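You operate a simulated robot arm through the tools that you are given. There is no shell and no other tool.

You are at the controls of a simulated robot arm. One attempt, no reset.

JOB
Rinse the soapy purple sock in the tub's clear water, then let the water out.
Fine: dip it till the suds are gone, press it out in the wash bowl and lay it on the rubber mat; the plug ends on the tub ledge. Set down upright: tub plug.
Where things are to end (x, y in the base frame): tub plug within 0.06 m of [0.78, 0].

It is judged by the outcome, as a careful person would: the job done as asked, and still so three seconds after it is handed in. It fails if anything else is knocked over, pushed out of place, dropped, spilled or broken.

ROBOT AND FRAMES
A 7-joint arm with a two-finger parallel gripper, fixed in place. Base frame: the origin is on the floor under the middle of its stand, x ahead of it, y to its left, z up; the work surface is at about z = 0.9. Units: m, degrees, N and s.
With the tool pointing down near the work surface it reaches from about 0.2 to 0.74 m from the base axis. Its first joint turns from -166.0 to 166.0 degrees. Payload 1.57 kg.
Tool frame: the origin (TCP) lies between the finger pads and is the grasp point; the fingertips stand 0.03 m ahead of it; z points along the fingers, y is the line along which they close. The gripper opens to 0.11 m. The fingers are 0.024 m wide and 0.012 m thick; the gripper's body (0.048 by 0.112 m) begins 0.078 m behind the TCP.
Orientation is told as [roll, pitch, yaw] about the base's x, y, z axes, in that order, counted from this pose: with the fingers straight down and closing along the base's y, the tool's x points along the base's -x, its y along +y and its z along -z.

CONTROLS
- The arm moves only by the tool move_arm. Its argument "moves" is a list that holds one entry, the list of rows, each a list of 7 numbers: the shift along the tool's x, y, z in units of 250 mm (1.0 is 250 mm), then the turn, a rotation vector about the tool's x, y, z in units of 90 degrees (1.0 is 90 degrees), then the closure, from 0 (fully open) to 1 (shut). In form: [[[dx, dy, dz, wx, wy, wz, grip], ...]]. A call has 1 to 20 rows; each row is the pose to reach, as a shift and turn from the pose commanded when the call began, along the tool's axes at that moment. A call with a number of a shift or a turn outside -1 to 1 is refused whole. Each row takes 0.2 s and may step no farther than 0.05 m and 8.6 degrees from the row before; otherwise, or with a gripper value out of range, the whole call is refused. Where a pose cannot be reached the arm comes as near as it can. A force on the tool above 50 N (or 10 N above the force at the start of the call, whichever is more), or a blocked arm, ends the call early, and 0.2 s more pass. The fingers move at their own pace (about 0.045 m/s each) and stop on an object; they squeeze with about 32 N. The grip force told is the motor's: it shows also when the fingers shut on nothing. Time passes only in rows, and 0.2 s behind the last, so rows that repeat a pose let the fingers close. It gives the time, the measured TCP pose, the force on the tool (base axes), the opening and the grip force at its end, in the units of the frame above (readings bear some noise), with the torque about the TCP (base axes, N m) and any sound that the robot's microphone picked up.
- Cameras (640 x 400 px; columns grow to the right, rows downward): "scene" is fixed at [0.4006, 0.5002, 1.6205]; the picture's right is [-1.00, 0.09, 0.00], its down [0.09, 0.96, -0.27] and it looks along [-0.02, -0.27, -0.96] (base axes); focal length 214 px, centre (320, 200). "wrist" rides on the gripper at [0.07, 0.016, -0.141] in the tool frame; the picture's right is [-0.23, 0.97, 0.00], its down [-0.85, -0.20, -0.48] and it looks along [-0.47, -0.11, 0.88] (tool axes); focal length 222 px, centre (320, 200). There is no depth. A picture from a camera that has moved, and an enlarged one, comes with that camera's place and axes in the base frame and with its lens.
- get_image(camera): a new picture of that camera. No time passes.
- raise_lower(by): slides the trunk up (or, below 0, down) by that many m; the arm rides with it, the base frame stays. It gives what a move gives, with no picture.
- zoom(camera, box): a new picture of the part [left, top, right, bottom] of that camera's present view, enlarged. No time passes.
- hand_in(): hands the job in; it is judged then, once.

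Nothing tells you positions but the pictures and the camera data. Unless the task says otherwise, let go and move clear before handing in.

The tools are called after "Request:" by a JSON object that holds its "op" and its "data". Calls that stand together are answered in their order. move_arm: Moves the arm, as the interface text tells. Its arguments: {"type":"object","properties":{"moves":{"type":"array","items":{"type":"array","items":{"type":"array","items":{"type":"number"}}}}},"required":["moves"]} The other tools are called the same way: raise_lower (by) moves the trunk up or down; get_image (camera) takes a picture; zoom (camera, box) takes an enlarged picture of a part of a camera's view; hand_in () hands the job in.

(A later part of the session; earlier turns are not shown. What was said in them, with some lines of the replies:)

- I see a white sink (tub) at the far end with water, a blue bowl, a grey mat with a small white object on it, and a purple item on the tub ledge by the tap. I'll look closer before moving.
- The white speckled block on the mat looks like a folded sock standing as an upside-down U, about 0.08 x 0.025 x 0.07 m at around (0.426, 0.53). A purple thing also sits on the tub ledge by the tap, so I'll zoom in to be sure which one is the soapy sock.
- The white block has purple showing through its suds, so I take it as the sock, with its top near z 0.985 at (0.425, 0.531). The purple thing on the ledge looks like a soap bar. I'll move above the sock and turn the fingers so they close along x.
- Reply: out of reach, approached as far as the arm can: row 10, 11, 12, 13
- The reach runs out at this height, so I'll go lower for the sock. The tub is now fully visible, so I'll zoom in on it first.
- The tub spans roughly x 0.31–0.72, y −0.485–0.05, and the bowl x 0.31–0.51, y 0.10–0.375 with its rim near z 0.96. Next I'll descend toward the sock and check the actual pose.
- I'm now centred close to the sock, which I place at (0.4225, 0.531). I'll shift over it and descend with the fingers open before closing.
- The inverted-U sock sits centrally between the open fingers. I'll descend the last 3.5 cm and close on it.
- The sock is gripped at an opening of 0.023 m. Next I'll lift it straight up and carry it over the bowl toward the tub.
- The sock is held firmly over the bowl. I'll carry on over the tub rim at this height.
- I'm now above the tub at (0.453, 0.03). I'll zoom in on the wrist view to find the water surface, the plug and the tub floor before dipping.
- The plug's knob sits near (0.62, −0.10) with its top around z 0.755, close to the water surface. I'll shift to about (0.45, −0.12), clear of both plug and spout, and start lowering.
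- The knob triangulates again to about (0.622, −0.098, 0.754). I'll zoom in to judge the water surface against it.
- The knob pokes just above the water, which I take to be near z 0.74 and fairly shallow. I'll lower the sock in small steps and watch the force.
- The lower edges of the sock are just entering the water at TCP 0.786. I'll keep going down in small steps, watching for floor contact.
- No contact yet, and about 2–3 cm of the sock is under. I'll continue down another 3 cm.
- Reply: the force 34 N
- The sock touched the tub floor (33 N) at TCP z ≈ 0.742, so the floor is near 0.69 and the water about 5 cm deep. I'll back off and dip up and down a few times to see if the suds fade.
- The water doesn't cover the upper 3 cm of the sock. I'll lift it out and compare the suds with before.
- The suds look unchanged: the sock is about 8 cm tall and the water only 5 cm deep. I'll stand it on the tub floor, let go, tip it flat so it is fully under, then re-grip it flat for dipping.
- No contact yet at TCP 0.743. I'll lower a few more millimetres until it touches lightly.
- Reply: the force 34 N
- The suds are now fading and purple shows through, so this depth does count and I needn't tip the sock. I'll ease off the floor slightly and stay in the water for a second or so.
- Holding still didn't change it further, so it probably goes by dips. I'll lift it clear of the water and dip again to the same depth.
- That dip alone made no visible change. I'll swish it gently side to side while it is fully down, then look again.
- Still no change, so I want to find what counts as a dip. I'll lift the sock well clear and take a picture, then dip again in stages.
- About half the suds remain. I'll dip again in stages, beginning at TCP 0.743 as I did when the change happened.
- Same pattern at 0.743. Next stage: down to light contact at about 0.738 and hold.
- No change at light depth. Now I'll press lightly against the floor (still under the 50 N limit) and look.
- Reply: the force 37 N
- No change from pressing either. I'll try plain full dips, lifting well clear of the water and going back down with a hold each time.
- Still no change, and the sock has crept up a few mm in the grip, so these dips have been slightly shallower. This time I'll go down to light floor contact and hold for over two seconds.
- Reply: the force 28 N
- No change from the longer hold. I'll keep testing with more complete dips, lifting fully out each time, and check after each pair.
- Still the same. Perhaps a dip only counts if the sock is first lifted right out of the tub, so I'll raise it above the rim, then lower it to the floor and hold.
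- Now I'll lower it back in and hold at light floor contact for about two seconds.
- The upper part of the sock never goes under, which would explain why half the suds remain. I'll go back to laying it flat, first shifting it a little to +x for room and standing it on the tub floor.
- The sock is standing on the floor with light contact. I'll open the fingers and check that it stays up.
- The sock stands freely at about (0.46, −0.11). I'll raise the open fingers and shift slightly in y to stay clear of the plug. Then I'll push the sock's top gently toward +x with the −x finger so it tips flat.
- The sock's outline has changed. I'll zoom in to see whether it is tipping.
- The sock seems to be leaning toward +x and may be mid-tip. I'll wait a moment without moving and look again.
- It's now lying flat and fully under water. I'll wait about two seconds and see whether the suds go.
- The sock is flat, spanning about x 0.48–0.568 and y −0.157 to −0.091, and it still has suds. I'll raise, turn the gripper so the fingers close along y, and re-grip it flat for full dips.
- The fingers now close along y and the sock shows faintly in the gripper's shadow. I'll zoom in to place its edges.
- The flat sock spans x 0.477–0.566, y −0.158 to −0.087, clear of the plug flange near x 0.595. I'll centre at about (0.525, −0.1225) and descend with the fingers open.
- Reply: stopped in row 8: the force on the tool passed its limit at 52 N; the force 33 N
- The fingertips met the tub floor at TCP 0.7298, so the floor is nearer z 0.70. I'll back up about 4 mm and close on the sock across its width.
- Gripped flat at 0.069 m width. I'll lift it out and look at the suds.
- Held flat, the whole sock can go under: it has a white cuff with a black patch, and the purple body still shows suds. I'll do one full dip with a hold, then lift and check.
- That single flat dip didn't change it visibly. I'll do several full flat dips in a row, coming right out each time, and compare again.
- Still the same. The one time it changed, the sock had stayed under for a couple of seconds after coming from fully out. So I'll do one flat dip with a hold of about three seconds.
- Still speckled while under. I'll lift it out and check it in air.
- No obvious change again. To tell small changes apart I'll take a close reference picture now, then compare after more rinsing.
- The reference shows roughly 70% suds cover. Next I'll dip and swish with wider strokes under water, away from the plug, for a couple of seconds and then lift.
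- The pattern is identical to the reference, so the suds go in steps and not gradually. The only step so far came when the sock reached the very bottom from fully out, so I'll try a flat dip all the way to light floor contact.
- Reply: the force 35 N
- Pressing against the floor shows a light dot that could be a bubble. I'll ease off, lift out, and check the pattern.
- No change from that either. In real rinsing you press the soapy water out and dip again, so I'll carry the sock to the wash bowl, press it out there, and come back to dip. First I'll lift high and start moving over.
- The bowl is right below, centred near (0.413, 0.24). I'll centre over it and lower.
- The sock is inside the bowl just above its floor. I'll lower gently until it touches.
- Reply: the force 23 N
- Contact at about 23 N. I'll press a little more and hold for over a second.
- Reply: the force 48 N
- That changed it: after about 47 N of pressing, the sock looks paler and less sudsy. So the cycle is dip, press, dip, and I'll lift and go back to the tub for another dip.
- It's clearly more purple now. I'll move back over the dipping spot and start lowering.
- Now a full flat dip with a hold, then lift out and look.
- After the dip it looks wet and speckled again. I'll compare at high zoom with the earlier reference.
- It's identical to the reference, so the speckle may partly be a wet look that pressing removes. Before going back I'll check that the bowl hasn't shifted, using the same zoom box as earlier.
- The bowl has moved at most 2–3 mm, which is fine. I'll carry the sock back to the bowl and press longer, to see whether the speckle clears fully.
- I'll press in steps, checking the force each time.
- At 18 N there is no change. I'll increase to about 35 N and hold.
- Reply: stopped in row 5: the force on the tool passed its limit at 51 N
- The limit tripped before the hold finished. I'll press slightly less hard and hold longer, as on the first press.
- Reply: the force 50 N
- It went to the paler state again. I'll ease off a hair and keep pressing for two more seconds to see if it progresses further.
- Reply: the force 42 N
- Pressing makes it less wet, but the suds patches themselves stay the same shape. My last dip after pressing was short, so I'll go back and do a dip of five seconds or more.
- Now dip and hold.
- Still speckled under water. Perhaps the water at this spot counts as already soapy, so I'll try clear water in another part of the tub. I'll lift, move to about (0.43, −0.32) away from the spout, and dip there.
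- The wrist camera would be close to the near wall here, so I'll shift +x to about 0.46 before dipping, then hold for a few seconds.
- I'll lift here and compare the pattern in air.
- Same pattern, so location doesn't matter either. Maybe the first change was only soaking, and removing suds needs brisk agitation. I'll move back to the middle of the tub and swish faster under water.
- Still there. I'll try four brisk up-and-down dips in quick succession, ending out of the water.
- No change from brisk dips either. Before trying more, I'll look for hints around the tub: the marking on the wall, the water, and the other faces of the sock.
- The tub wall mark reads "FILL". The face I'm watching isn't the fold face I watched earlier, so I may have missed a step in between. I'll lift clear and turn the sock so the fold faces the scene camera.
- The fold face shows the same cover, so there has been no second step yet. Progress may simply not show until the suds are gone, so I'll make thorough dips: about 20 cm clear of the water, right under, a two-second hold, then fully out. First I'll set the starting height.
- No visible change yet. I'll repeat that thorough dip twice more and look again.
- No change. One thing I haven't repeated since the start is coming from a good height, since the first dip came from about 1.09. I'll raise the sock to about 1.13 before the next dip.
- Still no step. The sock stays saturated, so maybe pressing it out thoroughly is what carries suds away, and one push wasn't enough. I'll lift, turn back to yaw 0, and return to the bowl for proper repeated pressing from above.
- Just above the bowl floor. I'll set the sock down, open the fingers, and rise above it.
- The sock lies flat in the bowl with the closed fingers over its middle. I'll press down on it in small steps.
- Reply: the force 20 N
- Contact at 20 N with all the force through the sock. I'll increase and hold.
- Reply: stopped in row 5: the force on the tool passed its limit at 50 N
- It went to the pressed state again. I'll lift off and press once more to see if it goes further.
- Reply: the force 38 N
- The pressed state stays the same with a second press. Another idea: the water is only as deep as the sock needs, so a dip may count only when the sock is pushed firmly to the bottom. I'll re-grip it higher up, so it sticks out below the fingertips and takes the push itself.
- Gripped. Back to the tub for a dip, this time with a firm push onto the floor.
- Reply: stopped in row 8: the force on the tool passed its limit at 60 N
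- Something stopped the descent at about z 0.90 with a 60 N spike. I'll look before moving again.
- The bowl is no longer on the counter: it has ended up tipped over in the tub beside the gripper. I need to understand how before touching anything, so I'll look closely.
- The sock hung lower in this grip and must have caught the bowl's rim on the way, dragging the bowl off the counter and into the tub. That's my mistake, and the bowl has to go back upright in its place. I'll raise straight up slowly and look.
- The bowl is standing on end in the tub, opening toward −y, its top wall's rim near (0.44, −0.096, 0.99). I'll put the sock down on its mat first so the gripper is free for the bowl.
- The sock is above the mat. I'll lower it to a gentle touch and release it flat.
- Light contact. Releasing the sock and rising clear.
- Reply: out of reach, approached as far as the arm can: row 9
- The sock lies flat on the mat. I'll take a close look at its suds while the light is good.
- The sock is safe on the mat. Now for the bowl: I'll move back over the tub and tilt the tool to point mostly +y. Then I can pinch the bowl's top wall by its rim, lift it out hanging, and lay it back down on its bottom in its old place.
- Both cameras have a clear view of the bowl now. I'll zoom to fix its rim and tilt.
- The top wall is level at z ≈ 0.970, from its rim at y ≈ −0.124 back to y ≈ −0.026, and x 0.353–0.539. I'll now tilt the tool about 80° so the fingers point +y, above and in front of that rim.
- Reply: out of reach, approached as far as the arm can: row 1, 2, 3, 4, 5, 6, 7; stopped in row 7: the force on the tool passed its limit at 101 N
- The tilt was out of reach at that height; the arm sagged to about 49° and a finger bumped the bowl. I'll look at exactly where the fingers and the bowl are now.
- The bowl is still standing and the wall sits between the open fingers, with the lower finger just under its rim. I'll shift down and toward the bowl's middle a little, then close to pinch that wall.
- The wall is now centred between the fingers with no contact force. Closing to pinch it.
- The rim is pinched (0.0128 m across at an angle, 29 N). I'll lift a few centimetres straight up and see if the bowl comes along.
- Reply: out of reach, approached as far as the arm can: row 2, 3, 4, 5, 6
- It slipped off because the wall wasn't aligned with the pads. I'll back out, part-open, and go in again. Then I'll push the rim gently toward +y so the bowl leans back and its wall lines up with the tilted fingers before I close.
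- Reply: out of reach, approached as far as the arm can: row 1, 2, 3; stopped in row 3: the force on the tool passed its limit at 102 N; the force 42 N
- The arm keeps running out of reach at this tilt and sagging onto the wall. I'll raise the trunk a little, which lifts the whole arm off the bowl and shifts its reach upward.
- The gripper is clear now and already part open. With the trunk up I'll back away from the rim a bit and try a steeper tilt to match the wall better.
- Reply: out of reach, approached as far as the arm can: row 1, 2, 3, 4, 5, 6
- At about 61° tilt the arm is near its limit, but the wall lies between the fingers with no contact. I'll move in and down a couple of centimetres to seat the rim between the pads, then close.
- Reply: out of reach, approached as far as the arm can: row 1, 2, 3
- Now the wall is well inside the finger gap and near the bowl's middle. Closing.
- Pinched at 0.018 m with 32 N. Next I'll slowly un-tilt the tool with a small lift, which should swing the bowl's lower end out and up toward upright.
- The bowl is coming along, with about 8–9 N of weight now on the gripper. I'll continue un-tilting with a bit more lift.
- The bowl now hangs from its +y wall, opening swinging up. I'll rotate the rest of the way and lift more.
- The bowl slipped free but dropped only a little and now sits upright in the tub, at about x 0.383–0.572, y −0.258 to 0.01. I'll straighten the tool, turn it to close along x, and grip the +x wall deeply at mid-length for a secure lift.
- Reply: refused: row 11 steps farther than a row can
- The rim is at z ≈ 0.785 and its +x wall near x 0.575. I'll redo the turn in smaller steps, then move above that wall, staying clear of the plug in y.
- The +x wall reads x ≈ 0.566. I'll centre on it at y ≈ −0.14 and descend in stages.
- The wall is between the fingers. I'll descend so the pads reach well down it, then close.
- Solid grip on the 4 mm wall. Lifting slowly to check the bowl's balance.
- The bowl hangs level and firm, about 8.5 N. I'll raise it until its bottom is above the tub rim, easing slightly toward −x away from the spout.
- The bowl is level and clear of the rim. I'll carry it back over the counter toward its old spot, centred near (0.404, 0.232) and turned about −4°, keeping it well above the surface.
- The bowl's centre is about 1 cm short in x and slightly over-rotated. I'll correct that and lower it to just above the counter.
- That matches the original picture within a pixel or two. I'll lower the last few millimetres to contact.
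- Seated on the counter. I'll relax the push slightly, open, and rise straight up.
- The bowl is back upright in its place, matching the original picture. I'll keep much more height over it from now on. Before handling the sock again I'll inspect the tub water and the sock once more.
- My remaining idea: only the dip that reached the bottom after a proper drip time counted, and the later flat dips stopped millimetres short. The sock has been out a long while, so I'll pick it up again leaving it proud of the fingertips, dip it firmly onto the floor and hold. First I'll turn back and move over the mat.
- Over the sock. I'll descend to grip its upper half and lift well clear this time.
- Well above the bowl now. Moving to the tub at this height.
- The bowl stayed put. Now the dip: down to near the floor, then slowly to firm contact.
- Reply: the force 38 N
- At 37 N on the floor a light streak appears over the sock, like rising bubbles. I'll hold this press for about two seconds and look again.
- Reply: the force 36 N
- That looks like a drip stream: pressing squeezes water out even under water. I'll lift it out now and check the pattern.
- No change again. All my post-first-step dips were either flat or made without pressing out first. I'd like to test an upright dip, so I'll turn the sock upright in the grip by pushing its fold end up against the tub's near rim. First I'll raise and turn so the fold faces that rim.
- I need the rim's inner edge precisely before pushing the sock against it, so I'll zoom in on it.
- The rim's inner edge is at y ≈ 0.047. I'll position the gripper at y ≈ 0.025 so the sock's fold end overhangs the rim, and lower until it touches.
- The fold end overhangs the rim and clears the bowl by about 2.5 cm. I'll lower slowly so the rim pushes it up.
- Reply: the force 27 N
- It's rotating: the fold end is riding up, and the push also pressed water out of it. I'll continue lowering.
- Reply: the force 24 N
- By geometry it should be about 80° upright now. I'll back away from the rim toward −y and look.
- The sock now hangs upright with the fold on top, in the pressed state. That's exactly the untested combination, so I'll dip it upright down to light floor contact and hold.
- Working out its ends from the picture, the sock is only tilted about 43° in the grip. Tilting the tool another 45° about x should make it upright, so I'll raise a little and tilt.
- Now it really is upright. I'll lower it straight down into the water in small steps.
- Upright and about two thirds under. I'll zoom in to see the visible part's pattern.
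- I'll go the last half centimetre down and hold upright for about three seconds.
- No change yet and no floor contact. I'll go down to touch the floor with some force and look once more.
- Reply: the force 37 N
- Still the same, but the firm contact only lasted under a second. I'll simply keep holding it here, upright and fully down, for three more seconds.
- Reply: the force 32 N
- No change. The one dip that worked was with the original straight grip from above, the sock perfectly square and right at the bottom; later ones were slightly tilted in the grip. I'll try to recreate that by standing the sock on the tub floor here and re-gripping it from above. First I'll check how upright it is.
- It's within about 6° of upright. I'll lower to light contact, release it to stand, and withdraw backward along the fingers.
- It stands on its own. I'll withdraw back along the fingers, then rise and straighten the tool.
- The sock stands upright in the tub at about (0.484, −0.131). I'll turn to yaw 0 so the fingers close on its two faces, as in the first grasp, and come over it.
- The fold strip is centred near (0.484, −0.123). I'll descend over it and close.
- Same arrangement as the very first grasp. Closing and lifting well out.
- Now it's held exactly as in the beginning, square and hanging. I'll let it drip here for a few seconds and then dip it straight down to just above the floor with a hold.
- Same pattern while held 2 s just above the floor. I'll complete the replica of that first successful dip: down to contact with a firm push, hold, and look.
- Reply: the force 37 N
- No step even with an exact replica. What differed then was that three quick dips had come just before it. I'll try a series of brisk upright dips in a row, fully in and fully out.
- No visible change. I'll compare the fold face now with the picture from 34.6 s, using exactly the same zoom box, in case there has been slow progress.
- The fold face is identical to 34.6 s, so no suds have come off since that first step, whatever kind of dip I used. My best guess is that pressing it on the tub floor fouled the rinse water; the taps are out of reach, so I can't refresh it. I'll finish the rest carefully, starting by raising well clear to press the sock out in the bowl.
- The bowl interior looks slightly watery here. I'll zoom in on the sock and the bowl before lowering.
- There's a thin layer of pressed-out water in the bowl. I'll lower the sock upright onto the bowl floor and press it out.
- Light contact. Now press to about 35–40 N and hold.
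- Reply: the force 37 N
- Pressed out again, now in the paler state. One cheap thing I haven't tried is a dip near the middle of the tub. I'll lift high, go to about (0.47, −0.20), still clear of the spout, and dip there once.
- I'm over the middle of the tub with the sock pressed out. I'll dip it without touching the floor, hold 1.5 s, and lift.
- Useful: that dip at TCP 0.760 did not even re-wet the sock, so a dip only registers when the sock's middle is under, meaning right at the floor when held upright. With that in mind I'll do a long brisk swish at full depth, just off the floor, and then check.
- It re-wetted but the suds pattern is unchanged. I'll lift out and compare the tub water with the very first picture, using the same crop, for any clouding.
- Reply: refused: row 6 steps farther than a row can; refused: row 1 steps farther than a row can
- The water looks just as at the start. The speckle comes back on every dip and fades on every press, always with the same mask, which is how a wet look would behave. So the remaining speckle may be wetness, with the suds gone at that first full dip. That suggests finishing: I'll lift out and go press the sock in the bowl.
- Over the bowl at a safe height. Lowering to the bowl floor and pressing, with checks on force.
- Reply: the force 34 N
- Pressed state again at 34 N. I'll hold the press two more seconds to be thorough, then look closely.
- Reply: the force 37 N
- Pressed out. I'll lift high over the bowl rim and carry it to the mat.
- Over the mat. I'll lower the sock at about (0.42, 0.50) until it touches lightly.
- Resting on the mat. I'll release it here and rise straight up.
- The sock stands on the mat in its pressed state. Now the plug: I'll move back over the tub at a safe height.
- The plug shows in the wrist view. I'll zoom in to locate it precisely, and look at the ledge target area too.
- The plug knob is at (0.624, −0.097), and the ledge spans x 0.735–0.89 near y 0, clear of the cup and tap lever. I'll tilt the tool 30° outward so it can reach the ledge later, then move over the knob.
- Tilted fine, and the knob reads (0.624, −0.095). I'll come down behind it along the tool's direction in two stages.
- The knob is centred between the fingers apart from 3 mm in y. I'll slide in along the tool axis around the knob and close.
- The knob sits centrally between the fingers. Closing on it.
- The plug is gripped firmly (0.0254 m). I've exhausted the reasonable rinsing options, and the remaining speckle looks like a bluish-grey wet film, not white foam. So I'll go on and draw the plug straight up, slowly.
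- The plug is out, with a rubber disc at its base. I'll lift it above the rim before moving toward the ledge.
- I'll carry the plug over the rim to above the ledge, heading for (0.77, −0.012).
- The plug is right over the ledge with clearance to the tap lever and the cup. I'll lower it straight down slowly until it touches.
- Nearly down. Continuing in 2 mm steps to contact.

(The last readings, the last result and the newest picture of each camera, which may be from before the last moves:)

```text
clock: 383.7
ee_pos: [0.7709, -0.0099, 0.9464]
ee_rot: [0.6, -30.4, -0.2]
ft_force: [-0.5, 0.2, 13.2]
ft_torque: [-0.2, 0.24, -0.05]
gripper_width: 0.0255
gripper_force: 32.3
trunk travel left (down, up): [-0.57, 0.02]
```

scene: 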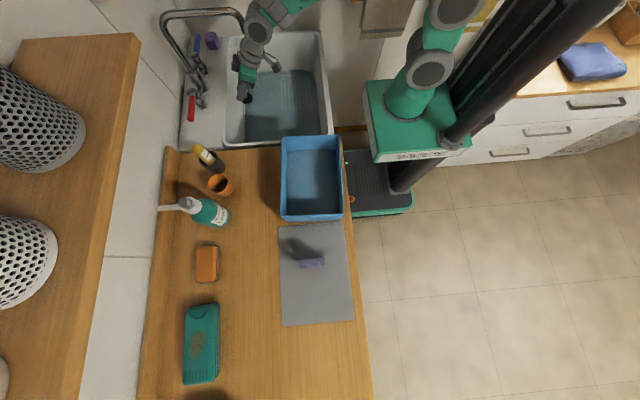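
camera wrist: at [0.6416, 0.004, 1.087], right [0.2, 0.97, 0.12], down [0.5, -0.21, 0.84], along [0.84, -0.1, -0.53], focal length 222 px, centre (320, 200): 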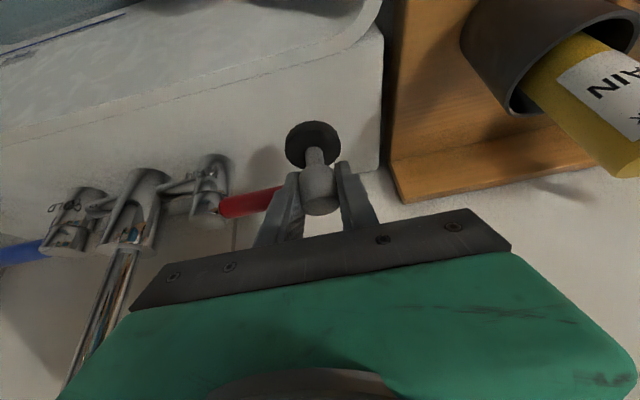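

Contact at 13 N: the plug is sitting on the ledge. I'll relax, open just enough, and back out along the tool axis.

Request:
{"op": "move_arm", "data": {"moves": [[[-0.004, 0, -0.007, 0, 0, 0, 1], [-0.004, 0, -0.007, 0, 0, 0, 0.85], [-0.004, 0, -0.007, 0, 0, 0, 0.65], [-0.004, 0, -0.007, 0, 0, 0, 0.5], [-0.004, 0, -0.007, 0, 0, 0, 0.5], [-0.004, 0, -0.007, 0, 0, 0, 0.5]]]}}

Request:
{"op": "zoom", "data": {"camera": "wrist", "box": [220, 80, 420, 240]}}

```text
clock: 385.1
ee_pos: [0.7701, -0.0098, 0.9455]
ee_rot: [0.6, -29.8, -0.3]
ft_force: [-0.5, 0.0, 0.2]
ft_torque: [0.02, 0.01, 0.03]
gripper_width: 0.0549
gripper_force: 0.0
trunk travel left (down, up): [-0.57, 0.02]
```

```text
2.50 times, centred on (320, 160) of wrist
camera zoom: at [0.6409, 0.0037, 1.0328], right [0.2, 0.97, 0.12], down [0.5, -0.21, 0.84], along [0.84, -0.1, -0.53], focal length 555 px, centre (320, 300)
```

zoom: 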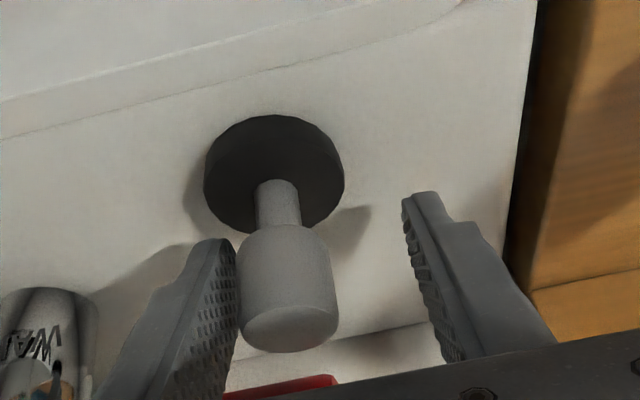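

The knob is resting close against the left finger. I'll shift the gripper slightly toward −y to centre it, so nothing drags when I withdraw.

Request:
{"op": "move_arm", "data": {"moves": [[[0, -0.02, 0, 0, 0, 0, 0.5], [0, -0.045, 0, 0, 0, 0, 0.5], [0, -0.045, 0, 0, 0, 0, 0.5]]]}}

Request:
{"op": "zoom", "data": {"camera": "wrist", "box": [220, 80, 420, 240]}}

```text
clock: 385.9
ee_pos: [0.7712, -0.0222, 0.9459]
ee_rot: [0.6, -30.0, -0.4]
ft_force: [-0.1, 0.2, 0.0]
ft_torque: [-0.01, 0.01, 0.01]
gripper_width: 0.055
gripper_force: 0.1
trunk travel left (down, up): [-0.57, 0.02]
```

```text
2.50 times, centred on (320, 160) of wrist
camera zoom: at [0.6411, -0.0076, 1.033], right [0.2, 0.97, 0.12], down [0.5, -0.21, 0.84], along [0.84, -0.1, -0.53], focal length 555 px, centre (320, 300)
```

zoom: 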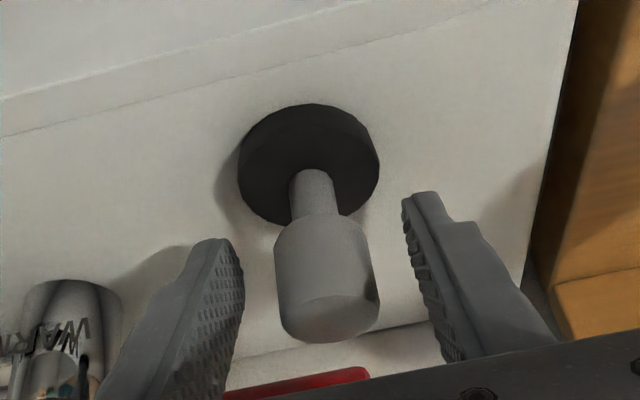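

Now it's free of both fingers. Backing straight out along the tool axis and up.

Request:
{"op": "move_arm", "data": {"moves": [[[0, 0, -0.08, 0, 0, 0, 0.5], [0, 0, -0.18, 0, 0, 0, 0.5], [0, 0, -0.32, 0, 0, 0, 0.5], [-0.04, 0, -0.46, 0, 0, 0, 0.5], [-0.04, -0.06, -0.6, 0, 0, 0, 0.5], [-0.04, -0.12, -0.7, 0, 0, 0, 0.5], [-0.04, -0.12, -0.7, 0, 0, 0, 0.5]]]}}

Request:
{"op": "get_image", "data": {"camera": "wrist"}}

Request:
{"op": "get_image", "data": {"camera": "scene"}}

Request:
{"op": "zoom", "data": {"camera": "scene", "box": [150, 50, 290, 170]}}

```text
clock: 387.5
ee_pos: [0.6894, -0.0548, 1.102]
ee_rot: [0.6, -30.0, -0.3]
ft_force: [-0.6, -0.5, 0.8]
ft_torque: [0.03, -0.02, 0.03]
gripper_width: 0.0551
gripper_force: 0.0
trunk travel left (down, up): [-0.57, 0.02]
```

```text
taken
camera wrist: at [0.5603, -0.0398, 1.1896], right [0.2, 0.97, 0.12], down [0.5, -0.21, 0.84], along [0.84, -0.1, -0.53], focal length 222 px, centre (320, 200)
```

wrist: 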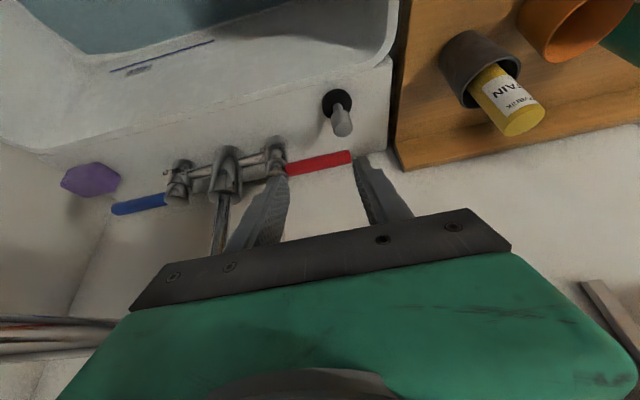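

```text
taken
```

scene: 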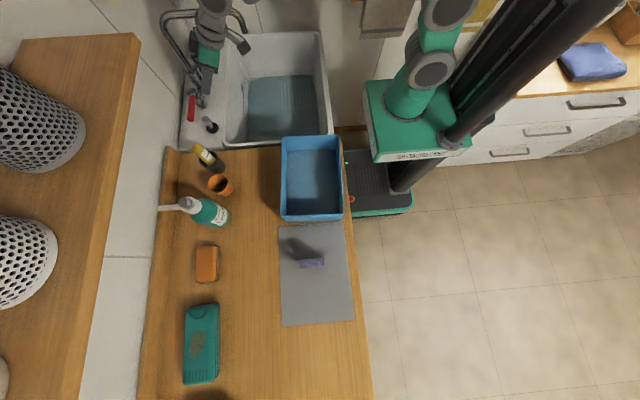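

```text
3.33 times, centred on (220, 110) of scene
camera zoom: at [0.4006, 0.5002, 1.6205], right [-1.0, 0.09, 0.0], down [0.09, 0.96, -0.27], along [-0.02, -0.27, -0.96], focal length 715 px, centre (653, 500)
```

zoom: 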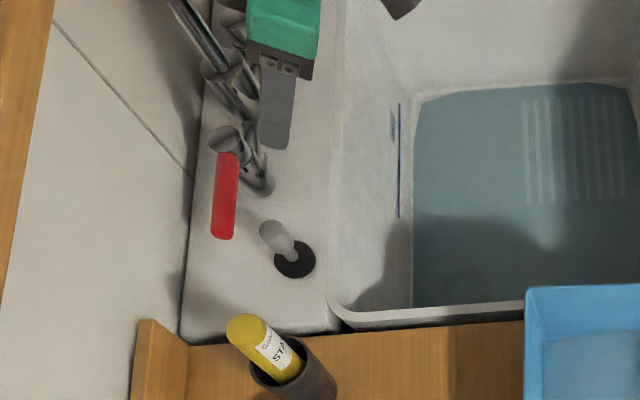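

The plug stands upright on the ledge at about (0.776, −0.029), 3 cm from the target, and the water is going down. I'll bring the arm back clear, straighten the tool, and let the tub drain.

Request:
{"op": "move_arm", "data": {"moves": [[[0.1, 0, -0.06, 0, 0, 0, 0.5], [0.22, 0, -0.13, 0, 0, 0, 0.5], [0.34, 0, -0.2, 0, 0, 0, 0.5], [0.46, 0, -0.27, 0, 0, 0, 0.5], [0.58, 0.04, -0.34, 0, 0, 0, 0.5], [0.66, 0.08, -0.38, 0, 0.084, 0, 0.5], [0.66, 0.12, -0.38, 0, 0.168, 0, 0.5], [0.66, 0.16, -0.38, 0, 0.252, 0, 0.5], [0.66, 0.2, -0.38, 0, 0.333, 0, 0.5], [0.66, 0.2, -0.38, 0, 0.333, 0, 0.5], [0.66, 0.2, -0.38, 0, 0.333, 0, 0.5], [0.66, 0.2, -0.38, 0, 0.333, 0, 0.5], [0.66, 0.2, -0.38, 0, 0.333, 0, 0.5], [0.66, 0.2, -0.38, 0, 0.333, 0, 0.5], [0.66, 0.2, -0.38, 0, 0.333, 0, 0.5], [0.66, 0.2, -0.38, 0, 0.333, 0, 0.5], [0.66, 0.2, -0.38, 0, 0.333, 0, 0.5], [0.66, 0.2, -0.38, 0, 0.333, 0, 0.5]]]}}

Request:
{"op": "zoom", "data": {"camera": "scene", "box": [150, 20, 350, 170]}}

Request:
{"op": "get_image", "data": {"camera": "wrist"}}

```text
clock: 391.3
ee_pos: [0.5005, -0.0039, 1.1028]
ee_rot: [0.4, 0.0, 0.0]
ft_force: [-0.2, 0.3, -1.3]
ft_torque: [-0.05, 0.04, -0.01]
gripper_width: 0.055
gripper_force: 0.1
trunk travel left (down, up): [-0.57, 0.02]
```

```text
2.67 times, centred on (250, 95) of scene
camera zoom: at [0.4006, 0.5002, 1.6205], right [-1.0, 0.09, 0.0], down [0.09, 0.96, -0.27], along [-0.02, -0.27, -0.96], focal length 572 px, centre (507, 480)
```

zoom: 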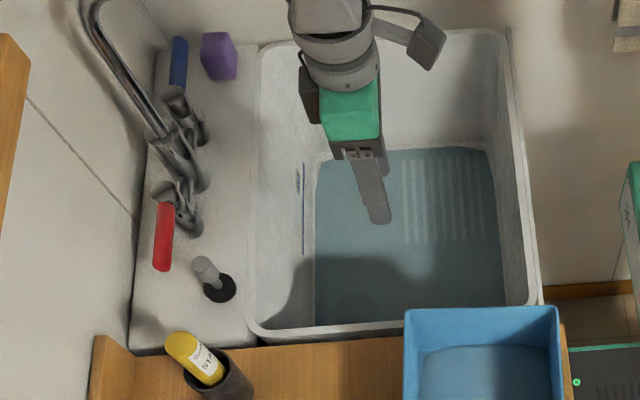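

```text
taken
camera wrist: at [0.4324, 0.0103, 1.2433], right [0.23, 0.97, 0.01], down [0.85, -0.2, 0.48], along [0.47, -0.1, -0.88], focal length 222 px, centre (320, 200)
```

wrist: 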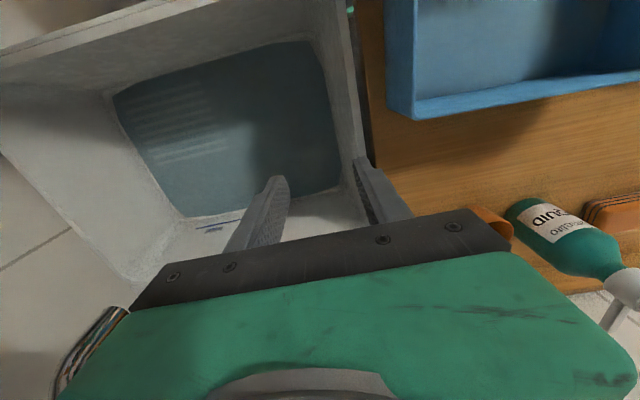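

The level is falling. I'll park the arm clear at height and give it time to drain.

Request:
{"op": "move_arm", "data": {"moves": [[[0.04, 0.12, -0.05, 0, 0, 0, 0.5], [0.08, 0.26, -0.1, 0, 0, 0, 0.5], [0.12, 0.4, -0.15, 0, 0, 0, 0.5], [0.16, 0.54, -0.18, 0, 0, 0, 0.3], [0.2, 0.68, -0.18, 0, 0, 0, 0], [0.24, 0.8, -0.18, 0, 0, 0, 0], [0.24, 0.8, -0.18, 0, 0, 0, 0], [0.24, 0.8, -0.18, 0, 0, 0, 0], [0.24, 0.8, -0.18, 0, 0, 0, 0], [0.24, 0.8, -0.18, 0, 0, 0, 0], [0.24, 0.8, -0.18, 0, 0, 0, 0], [0.24, 0.8, -0.18, 0, 0, 0, 0], [0.24, 0.8, -0.18, 0, 0, 0, 0], [0.24, 0.8, -0.18, 0, 0, 0, 0], [0.24, 0.8, -0.18, 0, 0, 0, 0], [0.24, 0.8, -0.18, 0, 0, 0, 0], [0.24, 0.8, -0.18, 0, 0, 0, 0], [0.24, 0.8, -0.18, 0, 0, 0, 0], [0.24, 0.8, -0.18, 0, 0, 0, 0], [0.24, 0.8, -0.18, 0, 0, 0, 0]]]}}

Request:
{"op": "move_arm", "data": {"moves": [[[0, 0, 0, 0, 0, 0, 0], [0, 0, 0, 0, 0, 0, 0], [0, 0, 0, 0, 0, 0, 0], [0, 0, 0, 0, 0, 0, 0], [0, 0, 0, 0, 0, 0, 0], [0, 0, 0, 0, 0, 0, 0], [0, 0, 0, 0, 0, 0, 0], [0, 0, 0, 0, 0, 0, 0], [0, 0, 0, 0, 0, 0, 0], [0, 0, 0, 0, 0, 0, 0], [0, 0, 0, 0, 0, 0, 0], [0, 0, 0, 0, 0, 0, 0], [0, 0, 0, 0, 0, 0, 0], [0, 0, 0, 0, 0, 0, 0], [0, 0, 0, 0, 0, 0, 0], [0, 0, 0, 0, 0, 0, 0], [0, 0, 0, 0, 0, 0, 0], [0, 0, 0, 0, 0, 0, 0], [0, 0, 0, 0, 0, 0, 0], [0, 0, 0, 0, 0, 0, 0]]]}}

Request:
{"op": "get_image", "data": {"camera": "scene"}}

Request:
{"op": "zoom", "data": {"camera": "scene", "box": [150, 20, 350, 170]}}

```text
clock: 395.5
ee_pos: [0.4437, 0.1964, 1.1485]
ee_rot: [0.4, 0.0, 0.1]
ft_force: [-1.7, -0.3, 0.6]
ft_torque: [0.0, 0.0, 0.0]
gripper_width: 0.1098
gripper_force: 0.2
trunk travel left (down, up): [-0.57, 0.02]
```

```text
clock: 399.7
ee_pos: [0.4436, 0.1967, 1.1482]
ee_rot: [0.5, 0.0, 0.0]
ft_force: [0.5, -0.2, -0.8]
ft_torque: [-0.04, -0.02, 0.0]
gripper_width: 0.1097
gripper_force: 0.1
trunk travel left (down, up): [-0.57, 0.02]
```

```text
taken
```

scene: 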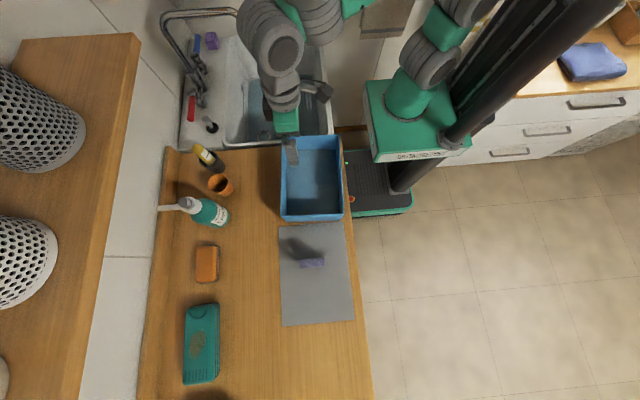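

```text
2.67 times, centred on (250, 95) of scene
camera zoom: at [0.4006, 0.5002, 1.6205], right [-1.0, 0.09, 0.0], down [0.09, 0.96, -0.27], along [-0.02, -0.27, -0.96], focal length 572 px, centre (507, 480)
```

zoom: 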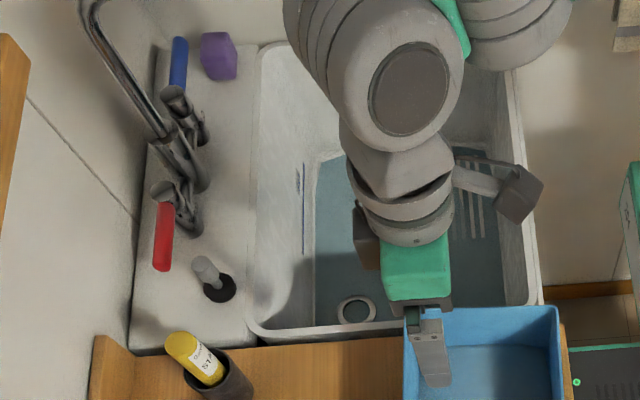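

The drain ring is visible now. I'll wait a bit longer and move the arm aside for a clear view.

Request:
{"op": "move_arm", "data": {"moves": [[[0.04, 0.1, 0, 0, 0, 0, 0], [0.08, 0.2, 0, 0, 0, 0, 0], [0.12, 0.3, 0, 0, 0, 0, 0], [0.16, 0.4, 0, 0, 0, 0, 0], [0.18, 0.44, 0, 0, 0, 0, 0], [0.18, 0.44, 0, 0, 0, 0, 0], [0.18, 0.44, 0, 0, 0, 0, 0], [0.18, 0.44, 0, 0, 0, 0, 0], [0.18, 0.44, 0, 0, 0, 0, 0], [0.18, 0.44, 0, 0, 0, 0, 0], [0.18, 0.44, 0, 0, 0, 0, 0], [0.18, 0.44, 0, 0, 0, 0, 0], [0.18, 0.44, 0, 0, 0, 0, 0], [0.18, 0.44, 0, 0, 0, 0, 0], [0.18, 0.44, 0, 0, 0, 0, 0], [0.18, 0.44, 0, 0, 0, 0, 0], [0.18, 0.44, 0, 0, 0, 0, 0], [0.18, 0.44, 0, 0, 0, 0, 0], [0.18, 0.44, 0, 0, 0, 0, 0], [0.18, 0.44, 0, 0, 0, 0, 0]]]}}

Request:
{"op": "move_arm", "data": {"moves": [[[0, 0, 0, 0, 0, 0, 0], [0, 0, 0, 0, 0, 0, 0], [0, 0, 0, 0, 0, 0, 0], [0, 0, 0, 0, 0, 0, 0], [0, 0, 0, 0, 0, 0, 0], [0, 0, 0, 0, 0, 0, 0], [0, 0, 0, 0, 0, 0, 0], [0, 0, 0, 0, 0, 0, 0], [0, 0, 0, 0, 0, 0, 0], [0, 0, 0, 0, 0, 0, 0], [0, 0, 0, 0, 0, 0, 0], [0, 0, 0, 0, 0, 0, 0], [0, 0, 0, 0, 0, 0, 0], [0, 0, 0, 0, 0, 0, 0], [0, 0, 0, 0, 0, 0, 0], [0, 0, 0, 0, 0, 0, 0], [0, 0, 0, 0, 0, 0, 0], [0, 0, 0, 0, 0, 0, 0], [0, 0, 0, 0, 0, 0, 0], [0, 0, 0, 0, 0, 0, 0]]]}}

Request:
{"op": "zoom", "data": {"camera": "scene", "box": [150, 20, 350, 170]}}

Request:
{"op": "get_image", "data": {"camera": "wrist"}}

Request:
{"op": "get_image", "data": {"camera": "scene"}}

```text
clock: 403.9
ee_pos: [0.3983, 0.3073, 1.1496]
ee_rot: [0.5, -0.1, -0.1]
ft_force: [-0.2, 0.6, 0.2]
ft_torque: [-0.01, 0.02, -0.02]
gripper_width: 0.11
gripper_force: 0.0
trunk travel left (down, up): [-0.57, 0.02]
```

```text
clock: 408.1
ee_pos: [0.398, 0.3059, 1.1503]
ee_rot: [0.5, -0.1, 0.0]
ft_force: [0.7, -0.2, 0.0]
ft_torque: [0.02, -0.03, -0.04]
gripper_width: 0.1097
gripper_force: 0.1
trunk travel left (down, up): [-0.57, 0.02]
```

```text
2.67 times, centred on (250, 95) of scene
camera zoom: at [0.4006, 0.5002, 1.6205], right [-1.0, 0.09, 0.0], down [0.09, 0.96, -0.27], along [-0.02, -0.27, -0.96], focal length 572 px, centre (507, 480)
```

zoom: 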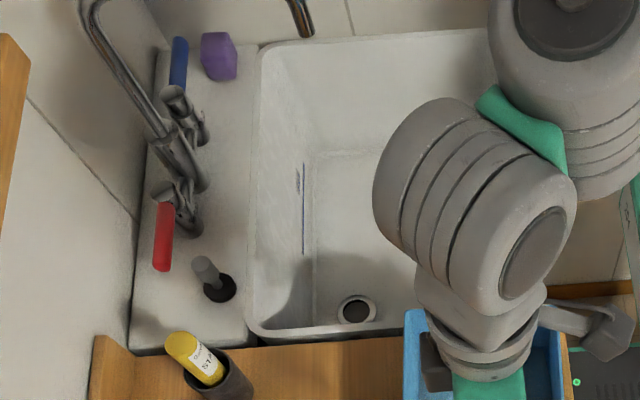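

```text
taken
camera wrist: at [0.3295, 0.3207, 1.2913], right [0.23, 0.97, 0.01], down [0.85, -0.2, 0.48], along [0.47, -0.1, -0.88], focal length 222 px, centre (320, 200)
```

wrist: 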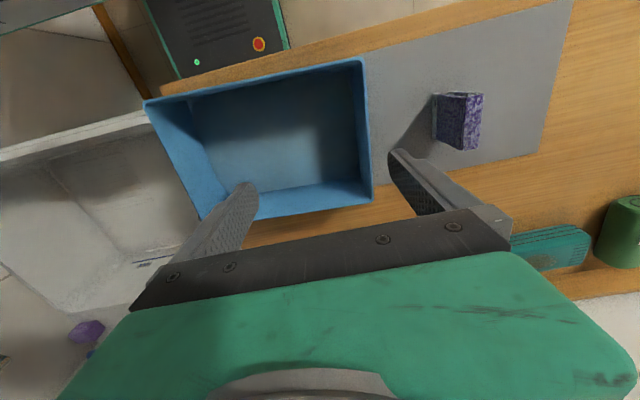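

```text
taken
```

scene: 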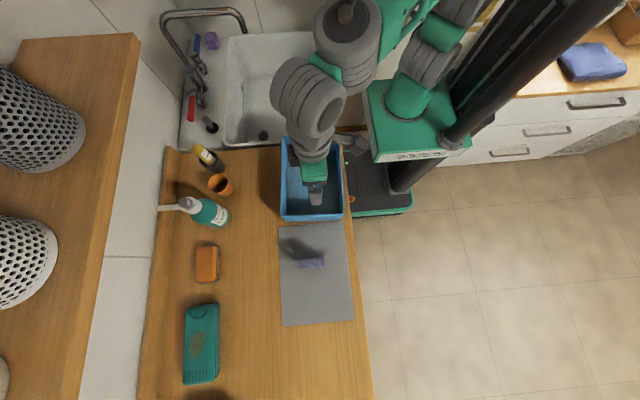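

The tub is empty, the plug stands upright on the ledge, and the sock is pressed out on the mat. The bowl is back upright where it started, and the gripper is open and clear. I'm handing in with two concerns: a faint speckle remains on the sock that may be leftover suds, and I knocked the bowl into the tub partway through before putting it back.

Request:
{"op": "hand_in", "data": {}}

```text
The job is handed in.
```

I've handed the job in, but I can't confirm the suds are fully gone, and I made a serious mistake with the wash bowl partway through.

**Done, as seen in the last pictures:**
- **Tub:** the water is let out and the tub is empty.
- **Plug:** it stands upright on the ledge at about (0.776, −0.029), roughly 3 cm from the target.
- **Sock:** it was pressed out in the wash bowl and is standing on the rubber mat, still folded, not laid flat.

**In doubt or wrong:**
- **Suds:** the heavy white lather broke up during one of the first full dips. After that a speckle stayed on the sock. It got stronger with every dip and weaker with every press, and it never changed shape across many kinds of dip. I think it may just be how the wet sock looks, but it could be leftover suds. I also pushed the soapy sock against the tub floor early on, which may have spoiled the rinse water.
- **Wash bowl:** I carried the sock over it too low, caught its rim and dragged it into the tub, where it ended up standing on its side. I bumped it hard several times while getting it out, and it dropped once inside the tub. I put it back upright within a few millimetres of its original place. It now holds some water.
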